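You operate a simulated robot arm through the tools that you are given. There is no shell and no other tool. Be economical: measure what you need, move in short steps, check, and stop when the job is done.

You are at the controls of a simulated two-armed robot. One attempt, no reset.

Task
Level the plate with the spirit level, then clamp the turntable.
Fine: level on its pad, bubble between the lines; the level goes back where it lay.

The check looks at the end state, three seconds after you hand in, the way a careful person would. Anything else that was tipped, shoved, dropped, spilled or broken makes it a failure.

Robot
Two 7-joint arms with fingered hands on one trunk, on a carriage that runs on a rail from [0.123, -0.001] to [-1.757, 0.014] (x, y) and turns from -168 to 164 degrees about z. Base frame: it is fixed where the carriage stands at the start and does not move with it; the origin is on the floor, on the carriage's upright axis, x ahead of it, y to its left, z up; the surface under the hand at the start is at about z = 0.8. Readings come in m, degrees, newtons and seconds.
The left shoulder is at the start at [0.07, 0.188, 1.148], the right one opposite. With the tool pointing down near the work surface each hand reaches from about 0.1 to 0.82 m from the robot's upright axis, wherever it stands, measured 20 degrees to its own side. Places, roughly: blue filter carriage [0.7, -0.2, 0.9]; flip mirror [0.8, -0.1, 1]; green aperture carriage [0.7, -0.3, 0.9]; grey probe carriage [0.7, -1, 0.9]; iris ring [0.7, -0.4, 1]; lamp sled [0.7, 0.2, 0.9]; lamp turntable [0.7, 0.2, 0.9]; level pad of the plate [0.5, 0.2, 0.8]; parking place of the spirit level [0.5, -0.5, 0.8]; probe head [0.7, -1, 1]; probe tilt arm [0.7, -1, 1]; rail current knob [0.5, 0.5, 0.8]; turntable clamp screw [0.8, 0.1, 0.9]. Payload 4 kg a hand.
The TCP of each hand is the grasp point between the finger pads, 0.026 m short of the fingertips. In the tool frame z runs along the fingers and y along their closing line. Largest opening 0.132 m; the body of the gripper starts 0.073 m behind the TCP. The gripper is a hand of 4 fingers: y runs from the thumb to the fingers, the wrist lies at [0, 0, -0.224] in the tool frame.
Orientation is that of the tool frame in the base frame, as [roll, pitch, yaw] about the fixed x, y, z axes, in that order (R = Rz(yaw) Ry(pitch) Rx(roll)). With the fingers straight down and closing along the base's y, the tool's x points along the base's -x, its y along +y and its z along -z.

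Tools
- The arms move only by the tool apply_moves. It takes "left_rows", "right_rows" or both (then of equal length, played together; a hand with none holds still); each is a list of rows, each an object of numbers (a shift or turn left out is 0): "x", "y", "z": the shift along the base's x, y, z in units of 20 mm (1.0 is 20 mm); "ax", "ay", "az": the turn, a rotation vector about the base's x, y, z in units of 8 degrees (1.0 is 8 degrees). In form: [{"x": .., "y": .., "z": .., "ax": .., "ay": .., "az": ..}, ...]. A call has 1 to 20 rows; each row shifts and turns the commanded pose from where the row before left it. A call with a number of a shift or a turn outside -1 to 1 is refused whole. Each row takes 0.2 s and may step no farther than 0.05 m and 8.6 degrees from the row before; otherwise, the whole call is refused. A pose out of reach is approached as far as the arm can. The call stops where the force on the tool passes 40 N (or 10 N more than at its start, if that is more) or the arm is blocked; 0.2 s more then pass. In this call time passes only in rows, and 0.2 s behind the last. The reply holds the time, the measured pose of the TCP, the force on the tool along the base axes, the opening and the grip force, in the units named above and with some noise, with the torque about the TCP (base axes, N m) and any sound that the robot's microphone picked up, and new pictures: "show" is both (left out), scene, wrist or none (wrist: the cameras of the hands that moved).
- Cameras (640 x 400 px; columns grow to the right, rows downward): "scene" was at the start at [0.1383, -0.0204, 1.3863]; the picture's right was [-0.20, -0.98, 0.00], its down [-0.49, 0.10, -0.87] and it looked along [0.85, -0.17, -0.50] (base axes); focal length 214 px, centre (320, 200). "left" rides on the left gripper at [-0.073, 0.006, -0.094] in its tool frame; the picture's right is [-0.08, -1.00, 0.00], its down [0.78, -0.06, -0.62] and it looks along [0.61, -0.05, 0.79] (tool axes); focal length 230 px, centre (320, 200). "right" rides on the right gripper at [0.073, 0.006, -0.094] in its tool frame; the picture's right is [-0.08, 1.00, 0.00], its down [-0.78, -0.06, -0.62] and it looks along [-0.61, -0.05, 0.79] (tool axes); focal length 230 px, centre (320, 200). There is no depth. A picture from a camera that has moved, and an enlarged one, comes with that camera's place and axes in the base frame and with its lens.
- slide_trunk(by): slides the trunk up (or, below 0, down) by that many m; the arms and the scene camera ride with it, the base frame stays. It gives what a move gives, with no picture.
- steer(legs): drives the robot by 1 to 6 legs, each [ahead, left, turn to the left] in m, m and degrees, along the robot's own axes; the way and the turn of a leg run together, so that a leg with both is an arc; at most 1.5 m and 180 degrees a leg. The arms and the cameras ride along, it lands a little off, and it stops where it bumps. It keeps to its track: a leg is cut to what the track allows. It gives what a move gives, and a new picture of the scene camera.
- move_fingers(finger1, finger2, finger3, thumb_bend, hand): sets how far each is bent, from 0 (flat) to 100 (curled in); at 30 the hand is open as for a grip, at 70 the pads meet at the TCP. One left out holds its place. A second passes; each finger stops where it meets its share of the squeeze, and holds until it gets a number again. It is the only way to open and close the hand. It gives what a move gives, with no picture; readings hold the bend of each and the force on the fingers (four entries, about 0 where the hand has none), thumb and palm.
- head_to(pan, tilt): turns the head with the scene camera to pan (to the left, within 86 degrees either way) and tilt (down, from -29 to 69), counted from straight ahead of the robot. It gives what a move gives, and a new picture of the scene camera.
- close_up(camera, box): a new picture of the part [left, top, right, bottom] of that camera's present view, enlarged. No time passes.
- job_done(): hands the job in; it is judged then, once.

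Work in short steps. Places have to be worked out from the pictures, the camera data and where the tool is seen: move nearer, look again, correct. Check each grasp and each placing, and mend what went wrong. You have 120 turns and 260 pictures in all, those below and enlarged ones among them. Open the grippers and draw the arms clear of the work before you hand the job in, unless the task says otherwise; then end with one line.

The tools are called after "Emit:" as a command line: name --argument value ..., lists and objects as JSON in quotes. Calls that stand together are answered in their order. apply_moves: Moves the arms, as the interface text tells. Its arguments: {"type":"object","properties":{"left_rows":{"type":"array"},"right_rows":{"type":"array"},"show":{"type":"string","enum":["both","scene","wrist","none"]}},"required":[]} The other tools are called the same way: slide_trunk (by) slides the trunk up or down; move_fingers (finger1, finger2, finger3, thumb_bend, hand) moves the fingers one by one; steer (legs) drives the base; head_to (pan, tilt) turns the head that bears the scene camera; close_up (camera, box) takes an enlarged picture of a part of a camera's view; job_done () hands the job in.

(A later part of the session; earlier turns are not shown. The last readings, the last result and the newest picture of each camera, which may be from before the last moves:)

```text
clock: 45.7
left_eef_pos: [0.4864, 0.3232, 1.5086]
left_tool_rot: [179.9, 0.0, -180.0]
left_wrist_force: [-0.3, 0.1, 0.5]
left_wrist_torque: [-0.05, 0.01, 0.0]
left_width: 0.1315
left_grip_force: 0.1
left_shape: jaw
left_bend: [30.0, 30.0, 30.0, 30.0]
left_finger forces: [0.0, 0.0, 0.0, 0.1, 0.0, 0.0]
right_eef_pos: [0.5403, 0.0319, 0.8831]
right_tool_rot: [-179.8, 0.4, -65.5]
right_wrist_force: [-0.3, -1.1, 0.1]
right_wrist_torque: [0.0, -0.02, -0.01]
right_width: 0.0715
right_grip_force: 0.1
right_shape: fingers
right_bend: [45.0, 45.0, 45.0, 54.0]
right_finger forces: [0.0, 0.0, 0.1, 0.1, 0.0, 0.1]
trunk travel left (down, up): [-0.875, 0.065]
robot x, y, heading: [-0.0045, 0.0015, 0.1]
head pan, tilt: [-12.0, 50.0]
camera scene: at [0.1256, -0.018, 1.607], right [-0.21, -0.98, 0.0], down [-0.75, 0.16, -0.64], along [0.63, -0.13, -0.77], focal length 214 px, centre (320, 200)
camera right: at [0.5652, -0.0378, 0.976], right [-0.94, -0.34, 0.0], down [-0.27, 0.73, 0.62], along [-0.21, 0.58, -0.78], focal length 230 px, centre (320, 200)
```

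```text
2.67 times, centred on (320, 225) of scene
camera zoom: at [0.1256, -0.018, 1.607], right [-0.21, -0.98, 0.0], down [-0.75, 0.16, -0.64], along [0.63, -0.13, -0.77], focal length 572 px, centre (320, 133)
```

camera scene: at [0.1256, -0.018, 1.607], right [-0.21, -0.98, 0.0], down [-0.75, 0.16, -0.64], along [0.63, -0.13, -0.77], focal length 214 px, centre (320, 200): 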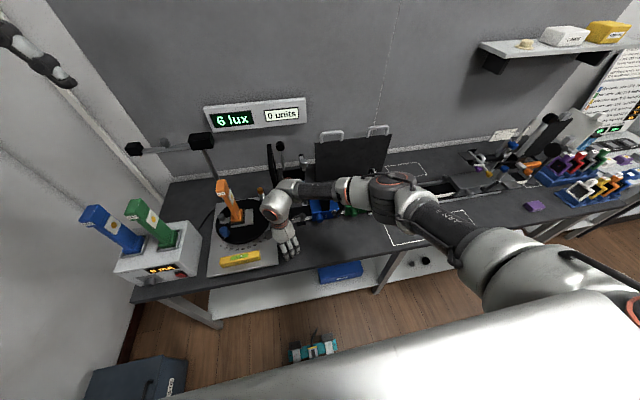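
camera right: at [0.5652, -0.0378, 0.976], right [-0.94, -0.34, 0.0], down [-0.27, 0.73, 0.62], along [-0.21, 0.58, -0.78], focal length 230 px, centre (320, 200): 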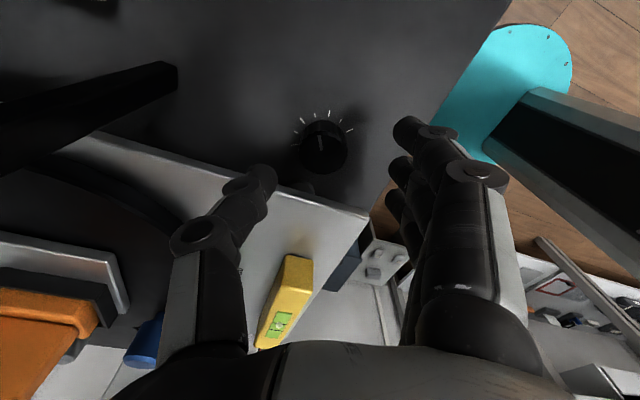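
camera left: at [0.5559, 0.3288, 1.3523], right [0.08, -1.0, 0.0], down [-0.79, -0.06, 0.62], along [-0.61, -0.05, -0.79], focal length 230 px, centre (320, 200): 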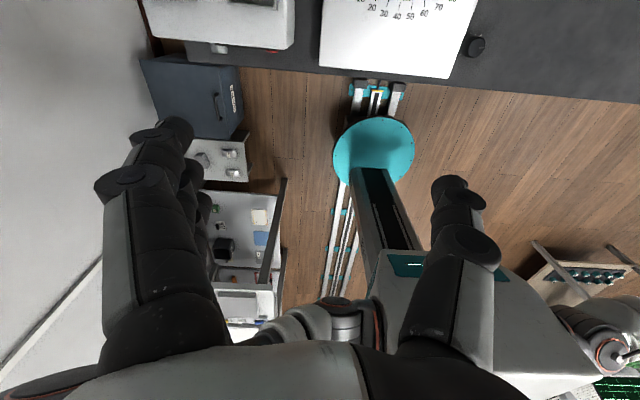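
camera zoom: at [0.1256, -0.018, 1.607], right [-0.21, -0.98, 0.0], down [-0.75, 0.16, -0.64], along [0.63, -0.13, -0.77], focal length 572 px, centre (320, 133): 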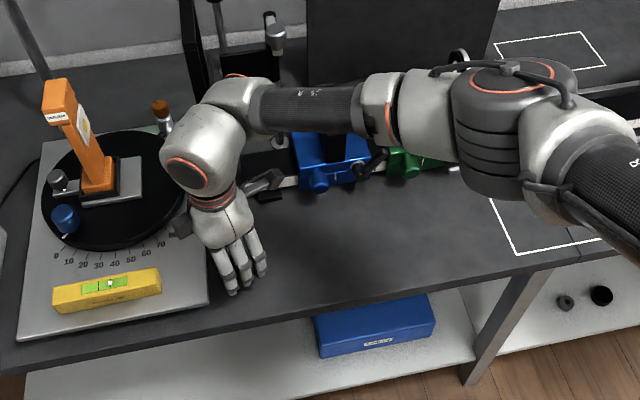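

The forearm is still low over the rail carriages. Backing the robot away will straighten the arm and pull the elbow off the rail, so I'll lift first and then drive back 0.2 m.

Emit:
apply_moves --right_rows '[{"z": 1}, {"z": 1}, {"z": 1}, {"z": 1}, {"z": 1}, {"z": 1}, {"z": 1}, {"z": 1}, {"z": 1}]' --show "none"

Emit:
steer --legs '[[-0.2, 0, 0]]'

Emit:
apply_moves --right_rows '[{"x": 1}, {"x": 1}, {"x": 1}, {"x": 1}, {"x": 1}, {"x": 1}, {"x": 1}, {"x": 1}, {"x": 1}, {"x": 1}]' --show "scene"

```text
clock: 47.7
left_eef_pos: [0.4854, 0.3226, 1.5083]
left_tool_rot: [180.0, 0.1, -179.9]
left_wrist_force: [0.8, 0.1, 0.1]
left_wrist_torque: [0.03, -0.03, 0.0]
left_width: 0.1319
left_grip_force: 0.0
left_shape: jaw
left_bend: [30.0, 30.0, 30.0, 30.0]
left_finger forces: [0.0, 0.1, 0.0, 0.0, 0.1, 0.0]
right_eef_pos: [0.5391, 0.0324, 1.0609]
right_tool_rot: [-179.8, 0.4, -65.4]
right_wrist_force: [0.7, 0.2, 0.0]
right_wrist_torque: [0.0, 0.0, 0.01]
right_width: 0.0717
right_grip_force: 0.0
right_shape: fingers
right_bend: [45.0, 45.0, 45.0, 54.0]
right_finger forces: [0.0, 0.0, 0.1, 0.0, 0.1, 0.1]
trunk travel left (down, up): [-0.875, 0.065]
robot x, y, heading: [-0.0012, 0.0013, 0.0]
head pan, tilt: [-12.0, 50.0]
```

```text
clock: 49.3
left_eef_pos: [0.2912, 0.3258, 1.5053]
left_tool_rot: [-180.0, -0.3, -179.8]
left_wrist_force: [-0.1, -0.5, 0.7]
left_wrist_torque: [0.0, 0.04, -0.01]
left_width: 0.1318
left_grip_force: 0.0
left_shape: jaw
left_bend: [30.0, 30.0, 30.0, 30.0]
left_finger forces: [0.0, 0.0, 0.0, 0.0, 0.0, 0.0]
right_eef_pos: [0.3454, 0.0352, 1.0571]
right_tool_rot: [179.9, 0.5, -65.2]
right_wrist_force: [-0.2, -0.2, 0.8]
right_wrist_torque: [0.01, 0.02, -0.05]
right_width: 0.072
right_grip_force: 0.2
right_shape: fingers
right_bend: [45.0, 45.0, 45.0, 54.0]
right_finger forces: [0.0, 0.1, 0.1, 0.0, 0.1, 0.1]
trunk travel left (down, up): [-0.875, 0.065]
robot x, y, heading: [-0.1962, 0.0056, 0.3]
head pan, tilt: [-12.0, 50.0]
camera scene: at [-0.0662, -0.0162, 1.6064], right [-0.2, -0.98, 0.0], down [-0.75, 0.16, -0.64], along [0.63, -0.13, -0.77], focal length 214 px, centre (320, 200)
```

scene: 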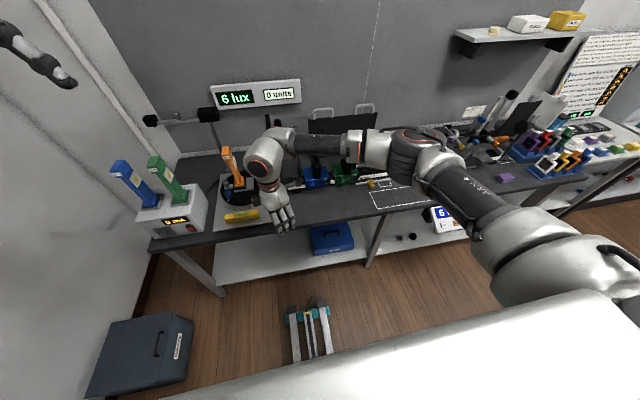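

```text
clock: 51.5
left_eef_pos: [0.2872, 0.3242, 1.5075]
left_tool_rot: [180.0, 0.0, -179.8]
left_wrist_force: [-0.6, 0.8, -0.3]
left_wrist_torque: [0.03, 0.01, 0.01]
left_width: 0.1317
left_grip_force: 0.0
left_shape: jaw
left_bend: [30.0, 30.0, 30.0, 30.0]
left_finger forces: [0.0, 0.0, 0.0, 0.0, 0.0, 0.1]
right_eef_pos: [0.5033, 0.0289, 1.0597]
right_tool_rot: [-179.8, 0.6, -65.1]
right_wrist_force: [0.3, 0.2, -0.8]
right_wrist_torque: [0.04, -0.03, -0.04]
right_width: 0.0715
right_grip_force: 0.0
right_shape: fingers
right_bend: [45.0, 45.0, 45.0, 54.0]
right_finger forces: [0.0, 0.0, 0.0, 0.0, 0.0, 0.0]
right hand out of reach, approached as far as the arm can: row 9, 10
trunk travel left (down, up): [-0.875, 0.065]
robot x, y, heading: [-0.1968, 0.0027, 0.3]
head pan, tilt: [-12.0, 50.0]
camera scene: at [-0.0715, -0.0175, 1.6069], right [-0.2, -0.98, 0.0], down [-0.75, 0.16, -0.64], along [0.63, -0.13, -0.77], focal length 214 px, centre (320, 200)
```

scene: 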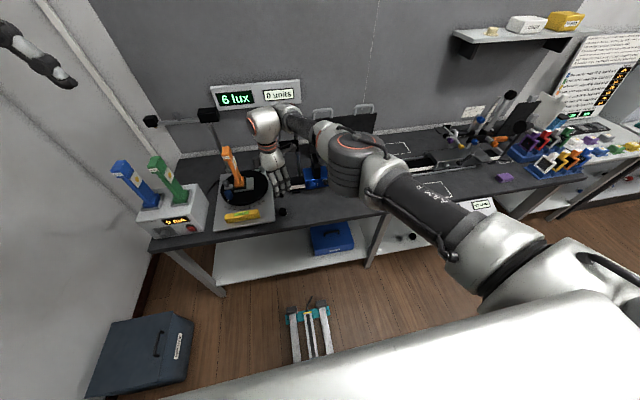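

The arm is nearly straight here and comes from the robot's side, but it is just out of reach. I'll pull the hand back 60 mm, drive forward 0.07 m and lower the trunk 0.2 m.

Emit:
apply_moves --right_rows '[{"x": -1}, {"x": -1}, {"x": -1}, {"x": -0.5, "z": 1}, {"z": 1}]' --show "none"

Emit:
steer --legs '[[0.07, 0, 0]]'

Emit:
slide_trunk --by -0.18

Emit:
apply_moves --right_rows '[{}]' --show "both"

```text
clock: 52.7
left_eef_pos: [0.2866, 0.3247, 1.5092]
left_tool_rot: [179.9, 0.0, -179.8]
left_wrist_force: [-0.2, 0.0, 0.0]
left_wrist_torque: [0.0, 0.01, 0.0]
left_width: 0.1318
left_grip_force: 0.1
left_shape: jaw
left_bend: [30.0, 30.0, 30.0, 30.0]
left_finger forces: [0.1, 0.0, 0.0, 0.0, 0.0, 0.0]
right_eef_pos: [0.4316, 0.029, 1.0977]
right_tool_rot: [-179.8, 0.4, -65.3]
right_wrist_force: [0.3, 0.8, 0.2]
right_wrist_torque: [-0.02, 0.01, 0.06]
right_width: 0.0717
right_grip_force: 0.1
right_shape: fingers
right_bend: [45.0, 45.0, 45.0, 54.0]
right_finger forces: [0.0, 0.0, 0.0, 0.1, 0.1, 0.0]
trunk travel left (down, up): [-0.875, 0.065]
robot x, y, heading: [-0.1957, 0.0003, 0.1]
head pan, tilt: [-12.0, 50.0]
```

```text
clock: 53.7
left_eef_pos: [0.3465, 0.3246, 1.5117]
left_tool_rot: [180.0, 0.4, -179.8]
left_wrist_force: [-1.9, 0.1, 0.3]
left_wrist_torque: [0.01, -0.08, -0.04]
left_width: 0.1315
left_grip_force: 0.0
left_shape: jaw
left_bend: [30.0, 30.0, 30.0, 30.0]
left_finger forces: [0.1, 0.0, 0.0, 0.1, 0.0, 0.1]
right_eef_pos: [0.4937, 0.0294, 1.102]
right_tool_rot: [-179.5, 0.3, -65.2]
right_wrist_force: [-0.8, 0.7, 0.3]
right_wrist_torque: [0.03, -0.04, 0.01]
right_width: 0.0713
right_grip_force: 0.0
right_shape: fingers
right_bend: [45.0, 45.0, 45.0, 54.0]
right_finger forces: [0.0, 0.1, 0.0, 0.1, 0.0, 0.0]
trunk travel left (down, up): [-0.875, 0.065]
robot x, y, heading: [-0.1273, 0.0024, 0.4]
head pan, tilt: [-12.0, 50.0]
camera scene: at [-0.0129, -0.017, 1.608], right [-0.2, -0.98, 0.0], down [-0.75, 0.16, -0.65], along [0.63, -0.13, -0.76], focal length 214 px, centre (320, 200)
```

scene: 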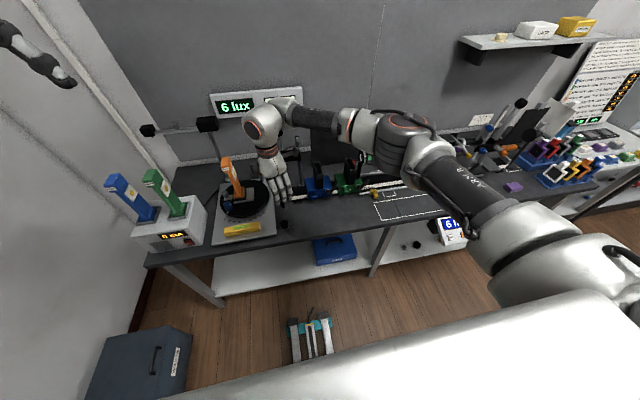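

```text
clock: 55.7
left_eef_pos: [0.357, 0.3259, 1.3275]
left_tool_rot: [180.0, 0.0, -179.8]
left_wrist_force: [-0.8, -0.3, 1.1]
left_wrist_torque: [0.0, 0.0, 0.01]
left_width: 0.1318
left_grip_force: 0.1
left_shape: jaw
left_bend: [30.0, 30.0, 30.0, 30.0]
left_finger forces: [0.1, 0.0, 0.0, 0.0, 0.0, 0.0]
right_eef_pos: [0.503, 0.0288, 0.9176]
right_tool_rot: [-179.9, 0.4, -65.2]
right_wrist_force: [0.5, -0.2, 0.3]
right_wrist_torque: [-0.01, 0.02, -0.01]
right_width: 0.0719
right_grip_force: 0.1
right_shape: fingers
right_bend: [45.0, 45.0, 45.0, 54.0]
right_finger forces: [0.0, 0.0, 0.0, 0.0, 0.0, 0.1]
trunk travel left (down, up): [-0.695, 0.245]
robot x, y, heading: [-0.1271, 0.0018, 0.3]
head pan, tilt: [-12.0, 50.0]
```

```text
clock: 56.1
left_eef_pos: [0.3566, 0.3249, 1.3276]
left_tool_rot: [180.0, 0.0, -179.7]
left_wrist_force: [-0.1, 0.1, 0.0]
left_wrist_torque: [0.03, -0.05, -0.03]
left_width: 0.1319
left_grip_force: 0.0
left_shape: jaw
left_bend: [30.0, 30.0, 30.0, 30.0]
left_finger forces: [0.1, 0.0, 0.0, 0.0, 0.0, 0.0]
right_eef_pos: [0.5014, 0.0284, 0.9162]
right_tool_rot: [-179.9, 0.4, -65.1]
right_wrist_force: [-0.4, 0.4, 0.3]
right_wrist_torque: [-0.01, 0.01, -0.01]
right_width: 0.0714
right_grip_force: 0.1
right_shape: fingers
right_bend: [45.0, 45.0, 45.0, 54.0]
right_finger forces: [0.0, 0.0, 0.1, 0.0, 0.1, 0.0]
trunk travel left (down, up): [-0.695, 0.245]
robot x, y, heading: [-0.1266, 0.0007, 0.1]
head pan, tilt: [-12.0, 50.0]
camera scene: at [-0.0019, -0.0168, 1.4269], right [-0.2, -0.98, 0.0], down [-0.75, 0.16, -0.64], along [0.63, -0.13, -0.77], focal length 214 px, centre (320, 200)
camera right: at [0.5278, -0.0408, 1.0107], right [-0.94, -0.35, 0.0], down [-0.27, 0.73, 0.62], along [-0.22, 0.58, -0.78], focal length 230 px, centre (320, 200)
```

scene: 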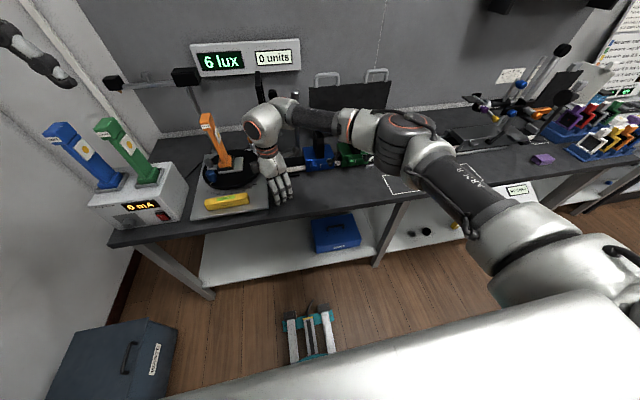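
right: 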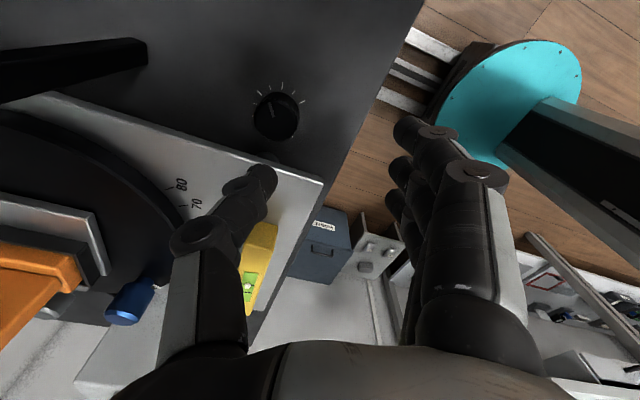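

The arm now comes from nearer the robot. I'll move above the knob, lower to about z 0.87 and check.

Emit:
apply_moves --right_rows '[{"x": 0.95, "ay": -0.05}, {"x": 0.95}, {"z": -1}, {"z": -1}, {"z": -0.4}]' --show "wrist"

Emit:
close_up --camera "scene" --box '[180, 80, 420, 230]'

Emit:
close_up --camera "right" --box '[210, 90, 450, 250]'

```text
clock: 57.3
left_eef_pos: [0.3562, 0.3254, 1.3278]
left_tool_rot: [-180.0, 0.0, -179.8]
left_wrist_force: [-0.2, -0.6, -0.1]
left_wrist_torque: [0.0, 0.02, 0.01]
left_width: 0.1319
left_grip_force: 0.1
left_shape: jaw
left_bend: [30.0, 30.0, 30.0, 30.0]
left_finger forces: [0.0, 0.0, 0.0, 0.0, 0.1, 0.0]
right_eef_pos: [0.5405, 0.0272, 0.8702]
right_tool_rot: [-179.5, 0.3, -65.2]
right_wrist_force: [-0.9, -0.6, -1.0]
right_wrist_torque: [0.0, 0.02, -0.02]
right_width: 0.0717
right_grip_force: 0.0
right_shape: fingers
right_bend: [45.0, 45.0, 45.0, 54.0]
right_finger forces: [0.0, 0.0, 0.0, 0.1, 0.0, 0.0]
trunk travel left (down, up): [-0.695, 0.245]
robot x, y, heading: [-0.127, -0.0007, -0.1]
head pan, tilt: [-12.0, 50.0]
camera right: at [0.5656, -0.0421, 0.9633], right [-0.94, -0.35, -0.01], down [-0.28, 0.73, 0.62], along [-0.21, 0.58, -0.78], focal length 230 px, centre (320, 200)
```

right: 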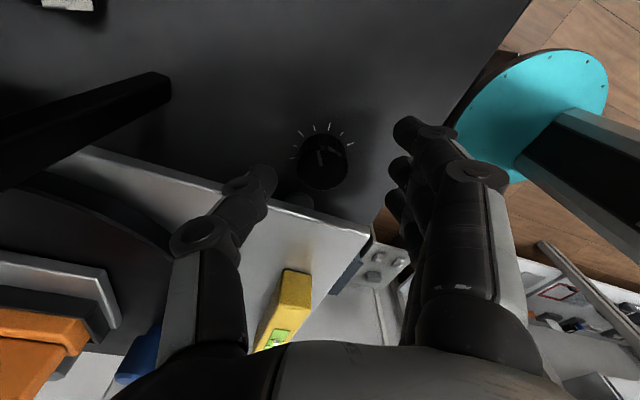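

```text
2.67 times, centred on (300, 155) of scene
camera zoom: at [-0.002, -0.0168, 1.427], right [-0.2, -0.98, 0.0], down [-0.75, 0.16, -0.64], along [0.63, -0.13, -0.77], focal length 572 px, centre (373, 320)
```

zoom: 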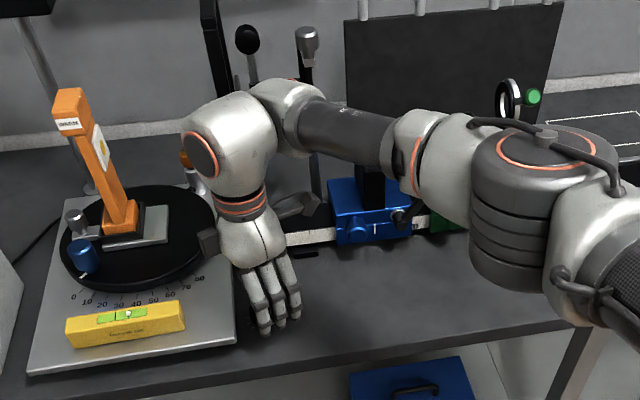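

```text
2.50 times, centred on (330, 170) of right
camera zoom: at [0.5656, -0.0421, 0.9633], right [-0.94, -0.35, -0.01], down [-0.28, 0.73, 0.62], along [-0.21, 0.58, -0.78], focal length 575 px, centre (295, 275)
```

zoom: 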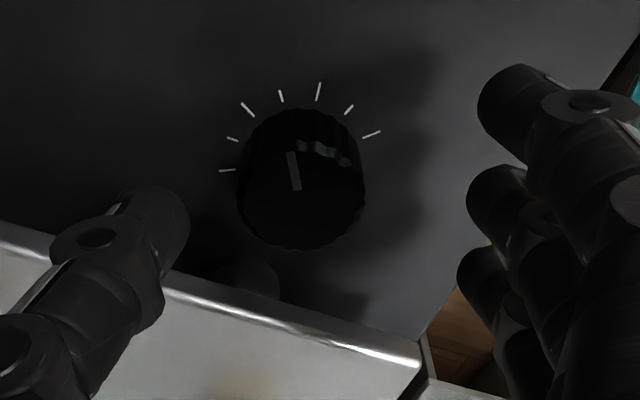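

The hand is centred on the knob. I'll lower in small steps and watch for any sign of the arm leaning on something.

Emit:
apply_moves --right_rows '[{"z": -0.5}, {"z": -0.5}, {}]' --show "scene"

Emit:
close_up --camera "scene" --box '[260, 80, 380, 190]'

```text
clock: 58.1
left_eef_pos: [0.3558, 0.3247, 1.3284]
left_tool_rot: [-180.0, 0.1, -179.8]
left_wrist_force: [0.2, -0.1, 0.2]
left_wrist_torque: [-0.05, 0.01, -0.02]
left_width: 0.1319
left_grip_force: 0.1
left_shape: jaw
left_bend: [30.0, 30.0, 30.0, 30.0]
left_finger forces: [0.0, 0.1, 0.0, 0.0, 0.0, 0.1]
right_eef_pos: [0.5393, 0.0281, 0.8488]
right_tool_rot: [-179.5, 0.2, -65.3]
right_wrist_force: [0.0, -0.3, 0.2]
right_wrist_torque: [0.03, -0.01, -0.02]
right_width: 0.0719
right_grip_force: 0.0
right_shape: fingers
right_bend: [45.0, 45.0, 45.0, 54.0]
right_finger forces: [0.1, 0.1, 0.1, 0.0, 0.1, 0.0]
trunk travel left (down, up): [-0.695, 0.245]
robot x, y, heading: [-0.1284, 0.0058, 0.3]
head pan, tilt: [-12.0, 50.0]
camera scene: at [-0.0021, -0.0168, 1.427], right [-0.2, -0.98, 0.0], down [-0.75, 0.16, -0.64], along [0.63, -0.13, -0.77], focal length 214 px, centre (320, 200)
```

scene: 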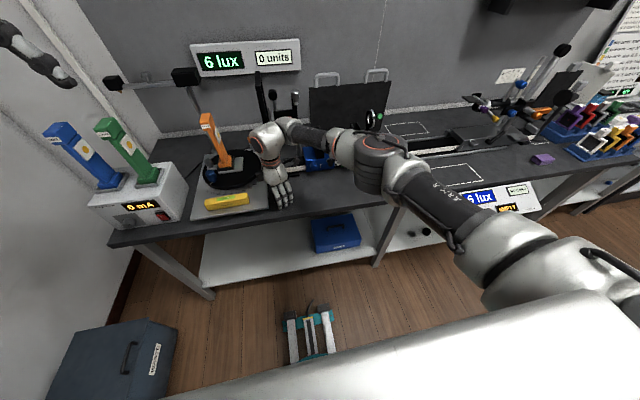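

```text
3.64 times, centred on (320, 135) of scene
camera zoom: at [-0.0021, -0.0168, 1.427], right [-0.2, -0.98, 0.0], down [-0.75, 0.16, -0.64], along [0.63, -0.13, -0.77], focal length 780 px, centre (320, 436)
```

zoom: 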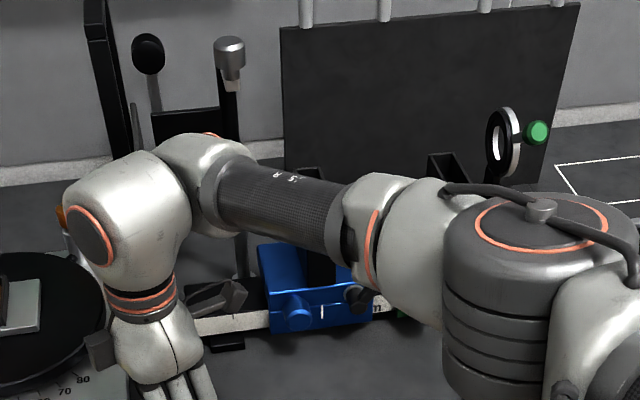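

No lean this time: the hand reached the commanded pose and the forearm clears the blue carriage. I'll go the last 14 mm and close on the knob.

Emit:
apply_moves --right_rows '[{"z": -0.35}, {"z": -0.35}]' --show "wrist"

Emit:
move_fingers --hand "right" --finger1 56 --finger2 56 --finger3 56 --thumb_bend 57

Emit:
move_fingers --hand "right" --finger1 66 --finger2 66 --finger3 66 --thumb_bend 66

Emit:
close_up --camera "right" --box '[210, 90, 450, 250]'

Emit:
close_up --camera "scene" --box '[190, 150, 310, 230]'

```text
clock: 58.7
left_eef_pos: [0.352, 0.3234, 1.3296]
left_tool_rot: [180.0, 0.2, -179.8]
left_wrist_force: [-0.8, 0.2, 0.5]
left_wrist_torque: [0.02, 0.0, -0.02]
left_width: 0.1317
left_grip_force: 0.2
left_shape: jaw
left_bend: [30.0, 30.0, 30.0, 30.0]
left_finger forces: [0.1, 0.1, 0.0, 0.0, 0.0, 0.0]
right_eef_pos: [0.5379, 0.0279, 0.8368]
right_tool_rot: [-179.3, 0.3, -65.1]
right_wrist_force: [0.0, -0.6, -0.4]
right_wrist_torque: [-0.03, 0.0, -0.01]
right_width: 0.0715
right_grip_force: 0.1
right_shape: fingers
right_bend: [45.0, 45.0, 45.0, 54.0]
right_finger forces: [0.0, 0.1, 0.2, 0.0, 0.0, 0.0]
trunk travel left (down, up): [-0.695, 0.245]
robot x, y, heading: [-0.1289, -0.0014, 0.3]
head pan, tilt: [-12.0, 50.0]
camera right: at [0.5624, -0.0415, 0.931], right [-0.94, -0.35, -0.01], down [-0.28, 0.73, 0.62], along [-0.21, 0.59, -0.78], focal length 230 px, centre (320, 200)
```

right: 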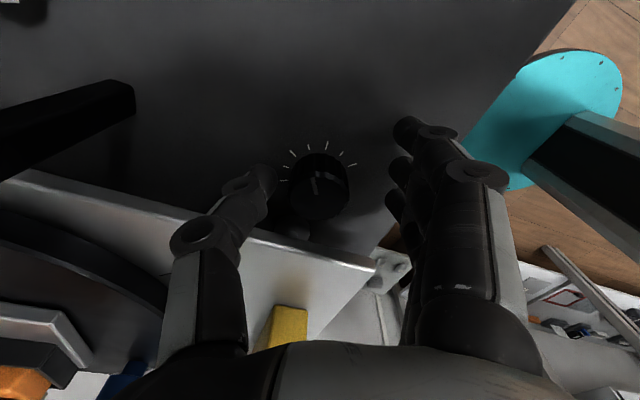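

```text
clock: 59.7
left_eef_pos: [0.3526, 0.3248, 1.3308]
left_tool_rot: [179.9, 0.1, -179.8]
left_wrist_force: [0.3, -0.5, -0.2]
left_wrist_torque: [-0.01, 0.0, -0.01]
left_width: 0.1319
left_grip_force: 0.0
left_shape: jaw
left_bend: [30.0, 30.0, 30.0, 30.0]
left_finger forces: [0.1, 0.1, 0.0, 0.0, 0.0, 0.1]
right_eef_pos: [0.5363, 0.0284, 0.837]
right_tool_rot: [-179.2, 0.2, -65.2]
right_wrist_force: [0.3, 0.4, -0.2]
right_wrist_torque: [0.01, -0.03, 0.01]
right_width: 0.0523
right_grip_force: 0.0
right_shape: fingers
right_bend: [56.0, 56.0, 56.0, 56.0]
right_finger forces: [0.0, 0.0, 0.0, 0.0, 0.0, 0.1]
trunk travel left (down, up): [-0.695, 0.245]
robot x, y, heading: [-0.1263, 0.0, 0.2]
head pan, tilt: [-12.0, 50.0]
```

```text
clock: 60.7
left_eef_pos: [0.3519, 0.3245, 1.3309]
left_tool_rot: [179.9, 0.3, -179.8]
left_wrist_force: [-0.1, 0.3, -0.8]
left_wrist_torque: [0.0, 0.04, 0.02]
left_width: 0.1317
left_grip_force: 0.1
left_shape: jaw
left_bend: [30.0, 30.0, 30.0, 30.0]
left_finger forces: [0.0, 0.1, 0.0, 0.0, 0.0, 0.0]
right_eef_pos: [0.5377, 0.0267, 0.8372]
right_tool_rot: [-179.3, 0.3, -65.3]
right_wrist_force: [4.9, 0.5, 0.2]
right_wrist_torque: [0.04, -0.07, -0.01]
right_width: 0.0309
right_grip_force: 5.4
right_shape: fingers
right_bend: [66.0, 62.0, 66.0, 63.0]
right_finger forces: [0.0, 3.0, 0.1, 0.1, 8.0, 0.1]
trunk travel left (down, up): [-0.695, 0.245]
robot x, y, heading: [-0.1254, 0.0008, 0.3]
head pan, tilt: [-12.0, 50.0]
```

```text
2.50 times, centred on (330, 170) of right
camera zoom: at [0.5619, -0.0416, 0.9302], right [-0.94, -0.35, -0.01], down [-0.28, 0.73, 0.62], along [-0.21, 0.59, -0.78], focal length 575 px, centre (295, 275)
```

zoom: 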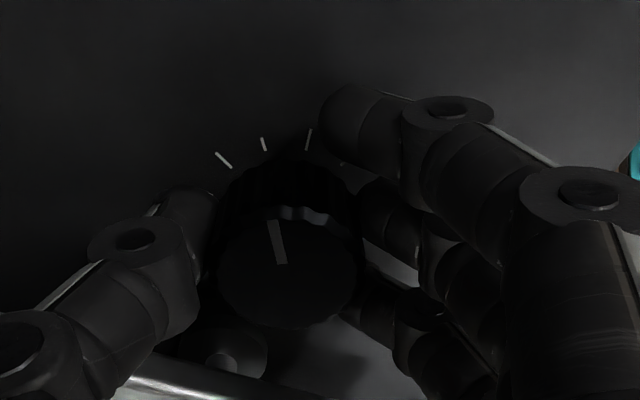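

```text
5.00 times, centred on (250, 190) of scene
camera zoom: at [-0.0065, -0.0189, 1.4273], right [-0.2, -0.98, 0.0], down [-0.75, 0.16, -0.65], along [0.63, -0.13, -0.76], focal length 1072 px, centre (670, 250)
```

zoom: 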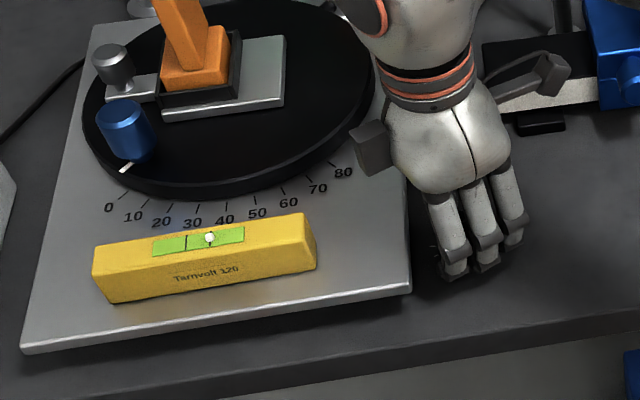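

The knob is held between thumb and middle finger. I'll turn it 16° counter-clockwise as a test and watch the bubble.

Emit:
apply_moves --right_rows '[{"az": 0.5}, {"az": 0.5}, {"az": 0.5}, {"az": 0.5}, {}]' --show "none"

Emit:
close_up --camera "right" --box '[210, 90, 450, 250]'

Emit:
close_up --camera "scene" --box '[200, 180, 280, 230]'

```text
clock: 61.9
left_eef_pos: [0.3511, 0.3233, 1.3286]
left_tool_rot: [179.9, 0.3, -179.7]
left_wrist_force: [1.3, 0.4, 0.2]
left_wrist_torque: [0.03, 0.02, -0.02]
left_width: 0.1316
left_grip_force: 0.0
left_shape: jaw
left_bend: [30.0, 30.0, 30.0, 30.0]
left_finger forces: [0.0, 0.0, 0.0, 0.0, 0.1, 0.0]
right_eef_pos: [0.5368, 0.0279, 0.8371]
right_tool_rot: [-179.3, 0.3, -49.1]
right_wrist_force: [6.6, 0.3, -2.7]
right_wrist_torque: [-0.04, -0.12, -0.04]
right_width: 0.0319
right_grip_force: 5.1
right_shape: fingers
right_bend: [66.0, 62.0, 66.0, 63.0]
right_finger forces: [0.0, 2.7, 0.0, 0.1, 8.5, 0.0]
trunk travel left (down, up): [-0.695, 0.245]
robot x, y, heading: [-0.1239, 0.0011, 0.1]
head pan, tilt: [-12.0, 50.0]
```

```text
2.50 times, centred on (330, 170) of right
camera zoom: at [0.5799, -0.0321, 0.9308], right [-0.8, -0.59, -0.01], down [-0.47, 0.63, 0.62], along [-0.36, 0.5, -0.78], focal length 575 px, centre (295, 275)
```

zoom: 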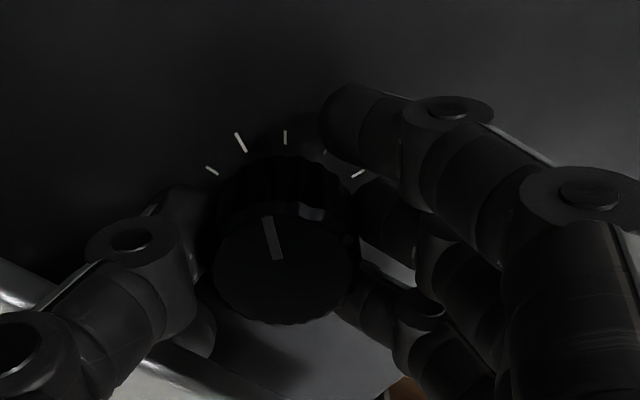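

```text
8.00 times, centred on (240, 205) of scene
camera zoom: at [-0.0062, -0.0179, 1.4272], right [-0.2, -0.98, 0.0], down [-0.75, 0.16, -0.65], along [0.63, -0.13, -0.76], focal length 1716 px, centre (960, 160)
```

zoom: 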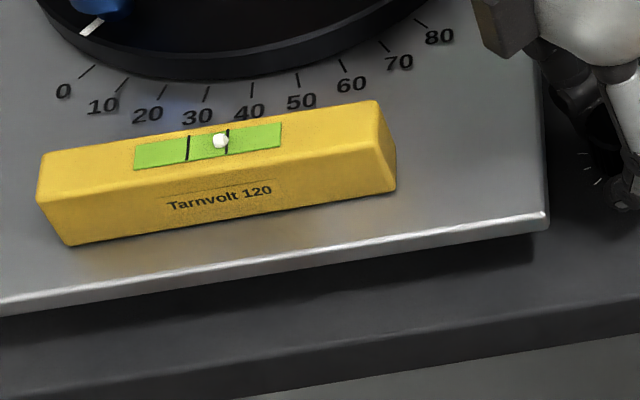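

Counter-clockwise is right: the bubble moved left by about a third of the way. The plate clearance still allows some, so I'll turn 12° more.

Emit:
apply_moves --right_rows '[{"az": 0.5}, {"az": 0.5}, {"az": 0.5}, {}]' --show "none"

Emit:
close_up --camera "right" --box '[210, 90, 450, 250]'

Emit:
close_up --camera "scene" --box '[200, 180, 280, 230]'

```text
clock: 62.9
left_eef_pos: [0.351, 0.3243, 1.3299]
left_tool_rot: [-180.0, 0.2, -179.9]
left_wrist_force: [0.7, 0.1, -0.4]
left_wrist_torque: [0.0, 0.0, 0.01]
left_width: 0.1322
left_grip_force: 0.0
left_shape: jaw
left_bend: [30.0, 30.0, 30.0, 30.0]
left_finger forces: [0.0, 0.0, 0.0, 0.0, 0.1, 0.0]
right_eef_pos: [0.5381, 0.0269, 0.8376]
right_tool_rot: [-179.3, 0.1, -37.1]
right_wrist_force: [4.4, -1.8, -8.1]
right_wrist_torque: [0.05, -0.07, -0.19]
right_width: 0.0319
right_grip_force: 8.9
right_shape: fingers
right_bend: [66.0, 62.0, 66.0, 62.0]
right_finger forces: [0.1, 3.0, 0.0, 0.1, 15.5, 0.0]
trunk travel left (down, up): [-0.695, 0.245]
robot x, y, heading: [-0.125, -0.001, 0.2]
head pan, tilt: [-12.0, 50.0]
```

```text
2.50 times, centred on (330, 170) of right
camera zoom: at [0.5923, -0.0222, 0.9317], right [-0.66, -0.75, -0.01], down [-0.59, 0.52, 0.62], along [-0.46, 0.42, -0.79], focal length 575 px, centre (295, 275)
```

zoom: 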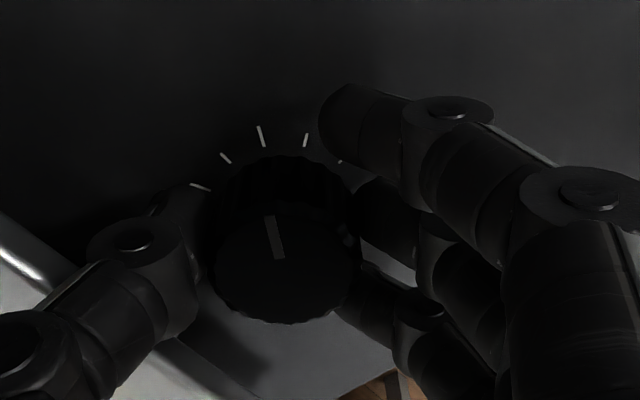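

```text
8.00 times, centred on (240, 205) of scene
camera zoom: at [-0.0061, -0.0182, 1.4273], right [-0.2, -0.98, 0.0], down [-0.75, 0.16, -0.65], along [0.63, -0.13, -0.76], focal length 1716 px, centre (960, 160)
```

zoom: 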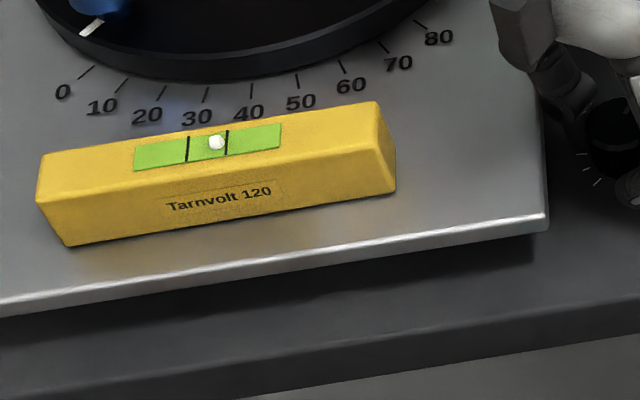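

The bubble is inside the lines but right of centre, and the thumb force is rising near the plate edge. I'll release, turn back 36° and regrip for the last bit.

Emit:
move_fingers --hand "right" --finger1 54 --finger2 54 --finger3 54 --thumb_bend 58

Emit:
apply_moves --right_rows '[{"az": -0.75}, {"az": -0.75}, {"az": -0.75}, {"az": -0.75}, {"az": -0.75}, {"az": -0.75}, {}]' --show "none"

Emit:
close_up --camera "scene" --box '[200, 180, 280, 230]'

Emit:
close_up --camera "right" --box '[210, 90, 450, 250]'

```text
clock: 63.9
left_eef_pos: [0.3525, 0.3237, 1.33]
left_tool_rot: [179.9, 0.2, -179.8]
left_wrist_force: [0.9, -1.5, 0.4]
left_wrist_torque: [-0.03, -0.02, 0.04]
left_width: 0.1316
left_grip_force: 0.1
left_shape: jaw
left_bend: [30.0, 30.0, 30.0, 30.0]
left_finger forces: [0.0, 0.0, 0.0, 0.0, 0.0, 0.0]
right_eef_pos: [0.5383, 0.0274, 0.8382]
right_tool_rot: [-179.3, 0.2, -37.3]
right_wrist_force: [-2.2, -9.2, 5.9]
right_wrist_torque: [0.42, -0.19, -0.12]
right_width: 0.0491
right_grip_force: 9.7
right_shape: fingers
right_bend: [54.0, 54.0, 54.0, 58.0]
right_finger forces: [0.0, 0.0, 0.0, 0.0, 18.4, 0.1]
trunk travel left (down, up): [-0.695, 0.245]
robot x, y, heading: [-0.1237, -0.0008, 0.0]
head pan, tilt: [-12.0, 50.0]
```

```text
clock: 65.5
left_eef_pos: [0.3528, 0.3231, 1.3299]
left_tool_rot: [179.9, 0.2, -179.9]
left_wrist_force: [0.6, -0.6, -0.4]
left_wrist_torque: [0.04, -0.01, -0.01]
left_width: 0.1317
left_grip_force: 0.0
left_shape: jaw
left_bend: [30.0, 30.0, 30.0, 30.0]
left_finger forces: [0.0, 0.0, 0.0, 0.0, 0.1, 0.1]
right_eef_pos: [0.5372, 0.0271, 0.8369]
right_tool_rot: [-179.3, 0.3, -73.3]
right_wrist_force: [0.6, 0.4, 0.3]
right_wrist_torque: [-0.03, -0.02, 0.0]
right_width: 0.0524
right_grip_force: 0.0
right_shape: fingers
right_bend: [54.0, 54.0, 54.0, 57.0]
right_finger forces: [0.0, 0.0, 0.0, 0.0, 0.0, 0.0]
trunk travel left (down, up): [-0.695, 0.245]
robot x, y, heading: [-0.1236, -0.0022, 0.2]
head pan, tilt: [-12.0, 50.0]
```

```text
8.00 times, centred on (240, 205) of scene
camera zoom: at [-0.0056, -0.02, 1.4272], right [-0.2, -0.98, 0.0], down [-0.75, 0.16, -0.64], along [0.63, -0.13, -0.76], focal length 1716 px, centre (960, 160)
```

zoom: 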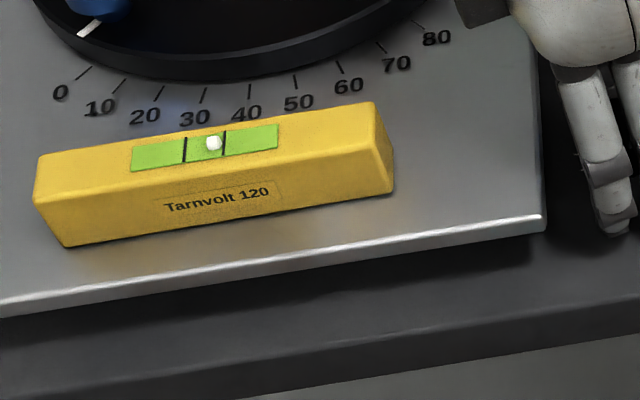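

```text
2.50 times, centred on (330, 170) of right
camera zoom: at [0.553, -0.0455, 0.9306], right [-0.98, -0.21, -0.01], down [-0.17, 0.76, 0.62], along [-0.12, 0.61, -0.78], focal length 575 px, centre (295, 275)
```

zoom: 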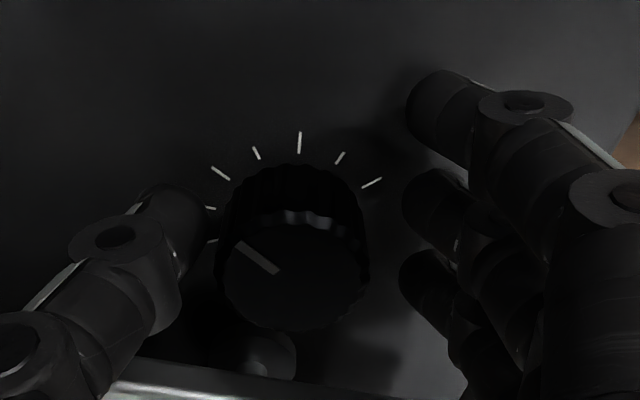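

Released, the bubble is still right of centre by about a quarter of the gap. I'll regrip and turn about 26° more.

Emit:
move_fingers --hand "right" --finger1 66 --finger2 66 --finger3 66 --thumb_bend 66

Emit:
apply_moves --right_rows '[{"az": 0.55}, {"az": 0.55}, {"az": 0.55}, {"az": 0.55}, {"az": 0.55}, {"az": 0.5}, {}]' --show "none"

Emit:
close_up --camera "scene" --box '[200, 180, 280, 230]'

Emit:
close_up --camera "right" --box '[210, 90, 450, 250]'

```text
clock: 66.5
left_eef_pos: [0.3531, 0.3234, 1.3308]
left_tool_rot: [179.9, 0.2, -179.9]
left_wrist_force: [-0.5, -0.6, -0.2]
left_wrist_torque: [0.03, -0.01, 0.01]
left_width: 0.1316
left_grip_force: 0.0
left_shape: jaw
left_bend: [30.0, 30.0, 30.0, 30.0]
left_finger forces: [0.0, 0.0, 0.1, 0.1, 0.0, 0.1]
right_eef_pos: [0.538, 0.0272, 0.838]
right_tool_rot: [-179.3, 0.3, -73.2]
right_wrist_force: [3.9, -1.4, -4.1]
right_wrist_torque: [-0.06, -0.05, -0.03]
right_width: 0.0303
right_grip_force: 4.7
right_shape: fingers
right_bend: [66.0, 61.0, 66.0, 63.0]
right_finger forces: [0.0, 3.4, 0.0, 0.0, 6.5, 0.0]
trunk travel left (down, up): [-0.695, 0.245]
robot x, y, heading: [-0.1235, 0.0004, 0.4]
head pan, tilt: [-12.0, 50.0]
```

```text
clock: 68.1
left_eef_pos: [0.3531, 0.3246, 1.33]
left_tool_rot: [-180.0, 0.2, -179.7]
left_wrist_force: [0.1, 0.0, -0.2]
left_wrist_torque: [-0.03, 0.0, -0.03]
left_width: 0.1317
left_grip_force: 0.0
left_shape: jaw
left_bend: [30.0, 30.0, 30.0, 30.0]
left_finger forces: [0.0, 0.1, 0.0, 0.0, 0.0, 0.0]
right_eef_pos: [0.538, 0.0274, 0.8377]
right_tool_rot: [-179.2, 0.2, -47.0]
right_wrist_force: [8.9, -1.3, -2.1]
right_wrist_torque: [-0.03, -0.19, -0.05]
right_width: 0.0314
right_grip_force: 6.0
right_shape: fingers
right_bend: [66.0, 62.0, 66.0, 63.0]
right_finger forces: [0.0, 3.1, 0.0, 0.0, 9.2, 0.0]
trunk travel left (down, up): [-0.695, 0.245]
robot x, y, heading: [-0.1271, 0.001, 0.2]
head pan, tilt: [-12.0, 50.0]
```

```text
8.00 times, centred on (240, 205) of scene
camera zoom: at [-0.0059, -0.0185, 1.4274], right [-0.2, -0.98, 0.0], down [-0.75, 0.16, -0.64], along [0.63, -0.13, -0.76], focal length 1716 px, centre (960, 160)
```

zoom: 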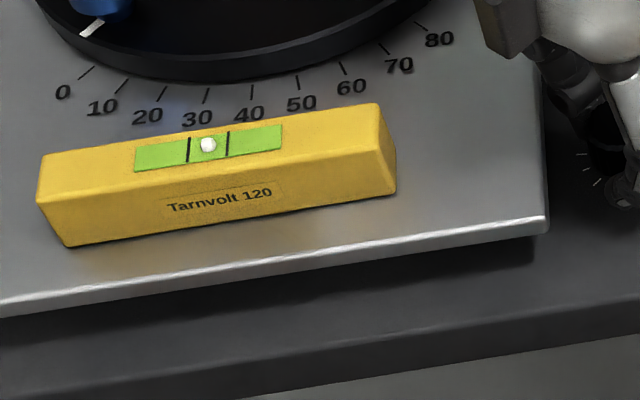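

```text
2.50 times, centred on (330, 170) of right
camera zoom: at [0.5829, -0.0309, 0.9311], right [-0.78, -0.62, -0.01], down [-0.49, 0.61, 0.62], along [-0.38, 0.49, -0.78], focal length 575 px, centre (295, 275)
```

zoom: 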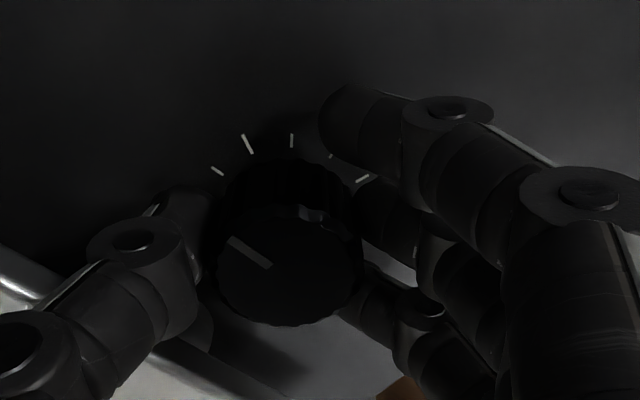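

The bubble is centred between the lines. I'll release the knob gently and lift straight up, then recheck.

Emit:
move_fingers --hand "right" --finger1 52 --finger2 52 --finger3 52 --thumb_bend 60

Emit:
apply_moves --right_rows '[{"z": 0.5}, {"z": 0.5}, {"z": 1}, {"z": 1}, {"z": 1}, {"z": 1}, {"z": 1}, {"z": 1}, {"z": 1}, {"z": 1}]' --show "none"

Emit:
close_up --camera "scene" --box '[200, 180, 280, 230]'

Emit:
close_up --camera "scene" --box '[170, 80, 410, 230]'

```text
clock: 69.1
left_eef_pos: [0.3511, 0.3234, 1.3295]
left_tool_rot: [180.0, 0.2, -179.8]
left_wrist_force: [0.6, 0.2, 0.4]
left_wrist_torque: [-0.01, 0.01, 0.02]
left_width: 0.1318
left_grip_force: 0.0
left_shape: jaw
left_bend: [30.0, 30.0, 30.0, 30.0]
left_finger forces: [0.0, 0.1, 0.0, 0.1, 0.1, 0.1]
right_eef_pos: [0.5373, 0.0271, 0.8362]
right_tool_rot: [-179.3, 0.2, -47.3]
right_wrist_force: [2.1, 0.8, 1.0]
right_wrist_torque: [0.04, -0.06, -0.05]
right_width: 0.0531
right_grip_force: 1.3
right_shape: fingers
right_bend: [52.0, 52.0, 52.0, 60.0]
right_finger forces: [0.0, 0.1, 0.0, 0.1, 2.3, 0.0]
trunk travel left (down, up): [-0.695, 0.245]
robot x, y, heading: [-0.1291, -0.0003, 0.1]
head pan, tilt: [-12.0, 50.0]
```

```text
clock: 71.3
left_eef_pos: [0.3562, 0.3248, 1.329]
left_tool_rot: [-180.0, 0.0, -179.7]
left_wrist_force: [0.3, -0.1, -0.9]
left_wrist_torque: [-0.03, 0.02, -0.03]
left_width: 0.1317
left_grip_force: 0.1
left_shape: jaw
left_bend: [30.0, 30.0, 30.0, 30.0]
left_finger forces: [0.0, 0.0, 0.0, 0.0, 0.0, 0.1]
right_eef_pos: [0.5401, 0.028, 1.0152]
right_tool_rot: [-179.4, 0.3, -47.2]
right_wrist_force: [-0.3, 0.0, -0.9]
right_wrist_torque: [0.01, 0.03, -0.02]
right_width: 0.0515
right_grip_force: 0.1
right_shape: fingers
right_bend: [52.0, 52.0, 52.0, 60.0]
right_finger forces: [0.1, 0.1, 0.0, 0.0, 0.0, 0.0]
trunk travel left (down, up): [-0.695, 0.245]
robot x, y, heading: [-0.1299, 0.0016, 0.4]
head pan, tilt: [-12.0, 50.0]
```

```text
8.00 times, centred on (240, 205) of scene
camera zoom: at [-0.0025, -0.0166, 1.427], right [-0.2, -0.98, 0.0], down [-0.75, 0.16, -0.64], along [0.63, -0.13, -0.77], focal length 1716 px, centre (960, 160)
```

zoom: 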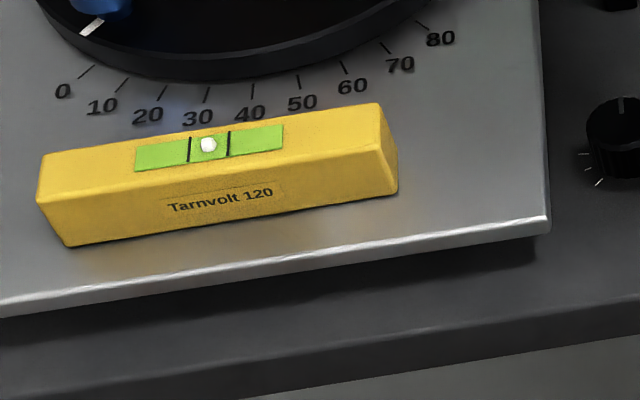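

```text
2.67 times, centred on (290, 155) of scene
camera zoom: at [-0.0025, -0.0166, 1.427], right [-0.2, -0.98, 0.0], down [-0.75, 0.16, -0.64], along [0.63, -0.13, -0.77], focal length 572 px, centre (400, 320)
```

zoom: 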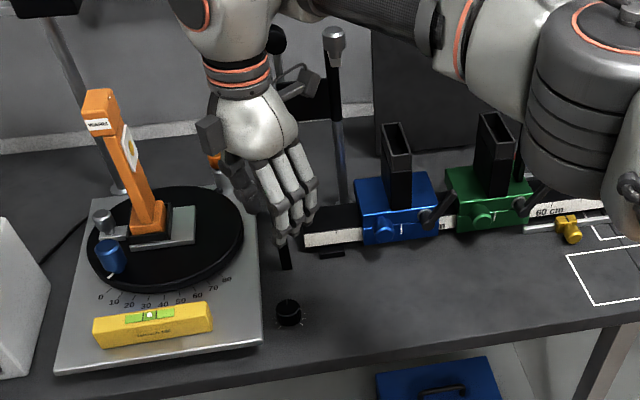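

Still centred after release, and the knob is free. Now I'll park the right arm back and to the right, out of the way, before using the left hand on the clamp.

Emit:
apply_moves --right_rows '[{"x": -1, "z": 0.5}, {"x": -1, "z": 0.5}, {"x": -1, "z": 0.5, "y": -1}, {"x": -1, "y": -1, "z": 0.5}, {"x": -1, "y": -1, "z": 0.5}, {"x": -1, "y": -1, "z": 0.5}, {"x": -1, "y": -1, "z": 0.5}, {"x": -1, "y": -1, "z": 0.5}, {"x": -1, "y": -1, "z": 0.5}, {"x": -1, "y": -1, "z": 0.5}, {"y": -1}, {"y": -1}, {"y": -1}, {"y": -1}, {"y": -1}, {"y": -1}, {"y": -1}]' --show "none"

Emit:
head_to --pan 10 --tilt 35

Emit:
close_up --camera "scene" --box '[240, 110, 400, 230]'

```text
clock: 74.9
left_eef_pos: [0.3561, 0.324, 1.3278]
left_tool_rot: [180.0, -0.1, -179.8]
left_wrist_force: [0.1, 0.4, 0.5]
left_wrist_torque: [0.03, 0.0, -0.04]
left_width: 0.1316
left_grip_force: 0.0
left_shape: jaw
left_bend: [30.0, 30.0, 30.0, 30.0]
left_finger forces: [0.1, 0.0, 0.0, 0.1, 0.0, 0.0]
right_eef_pos: [0.3385, -0.2728, 1.1155]
right_tool_rot: [-179.5, 0.3, -47.1]
right_wrist_force: [-0.5, 0.1, -0.3]
right_wrist_torque: [0.0, 0.01, 0.02]
right_width: 0.0517
right_grip_force: 0.0
right_shape: fingers
right_bend: [52.0, 52.0, 52.0, 60.0]
right_finger forces: [0.0, 0.0, 0.1, 0.0, 0.0, 0.0]
trunk travel left (down, up): [-0.695, 0.245]
robot x, y, heading: [-0.1311, 0.003, 0.3]
head pan, tilt: [-12.0, 50.0]
```

```text
clock: 75.7
left_eef_pos: [0.355, 0.3252, 1.3275]
left_tool_rot: [180.0, 0.0, -179.9]
left_wrist_force: [-0.8, 0.2, -0.5]
left_wrist_torque: [-0.01, 0.01, 0.01]
left_width: 0.1316
left_grip_force: 0.1
left_shape: jaw
left_bend: [30.0, 30.0, 30.0, 30.0]
left_finger forces: [0.0, 0.0, 0.1, 0.0, 0.0, 0.0]
right_eef_pos: [0.3395, -0.2712, 1.115]
right_tool_rot: [-179.4, 0.4, -47.2]
right_wrist_force: [-0.9, -0.1, 0.1]
right_wrist_torque: [0.01, -0.03, 0.01]
right_width: 0.0516
right_grip_force: 0.0
right_shape: fingers
right_bend: [52.0, 52.0, 52.0, 60.0]
right_finger forces: [0.1, 0.0, 0.0, 0.0, 0.0, 0.0]
trunk travel left (down, up): [-0.695, 0.245]
robot x, y, heading: [-0.1268, 0.001, 0.0]
head pan, tilt: [10.0, 35.0]
camera scene: at [0.0094, 0.0146, 1.4486], right [0.18, -0.98, 0.0], down [-0.57, -0.1, -0.82], along [0.81, 0.14, -0.57], focal length 214 px, centre (320, 200)
```

scene: 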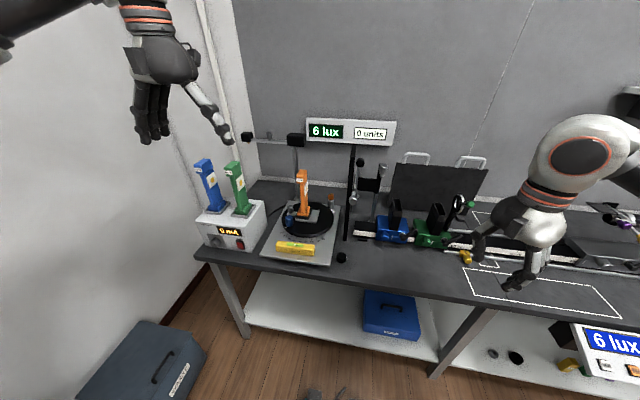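

```text
3.33 times, centred on (320, 170) of scene
camera zoom: at [0.0094, 0.0146, 1.4486], right [0.18, -0.98, 0.0], down [-0.57, -0.1, -0.82], along [0.81, 0.14, -0.57], focal length 715 px, centre (320, 300)
```

zoom: 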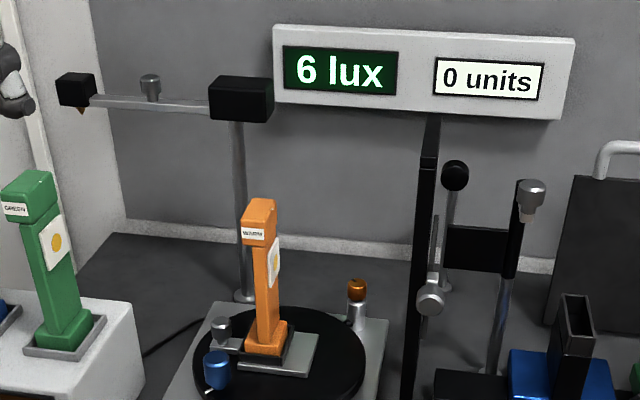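

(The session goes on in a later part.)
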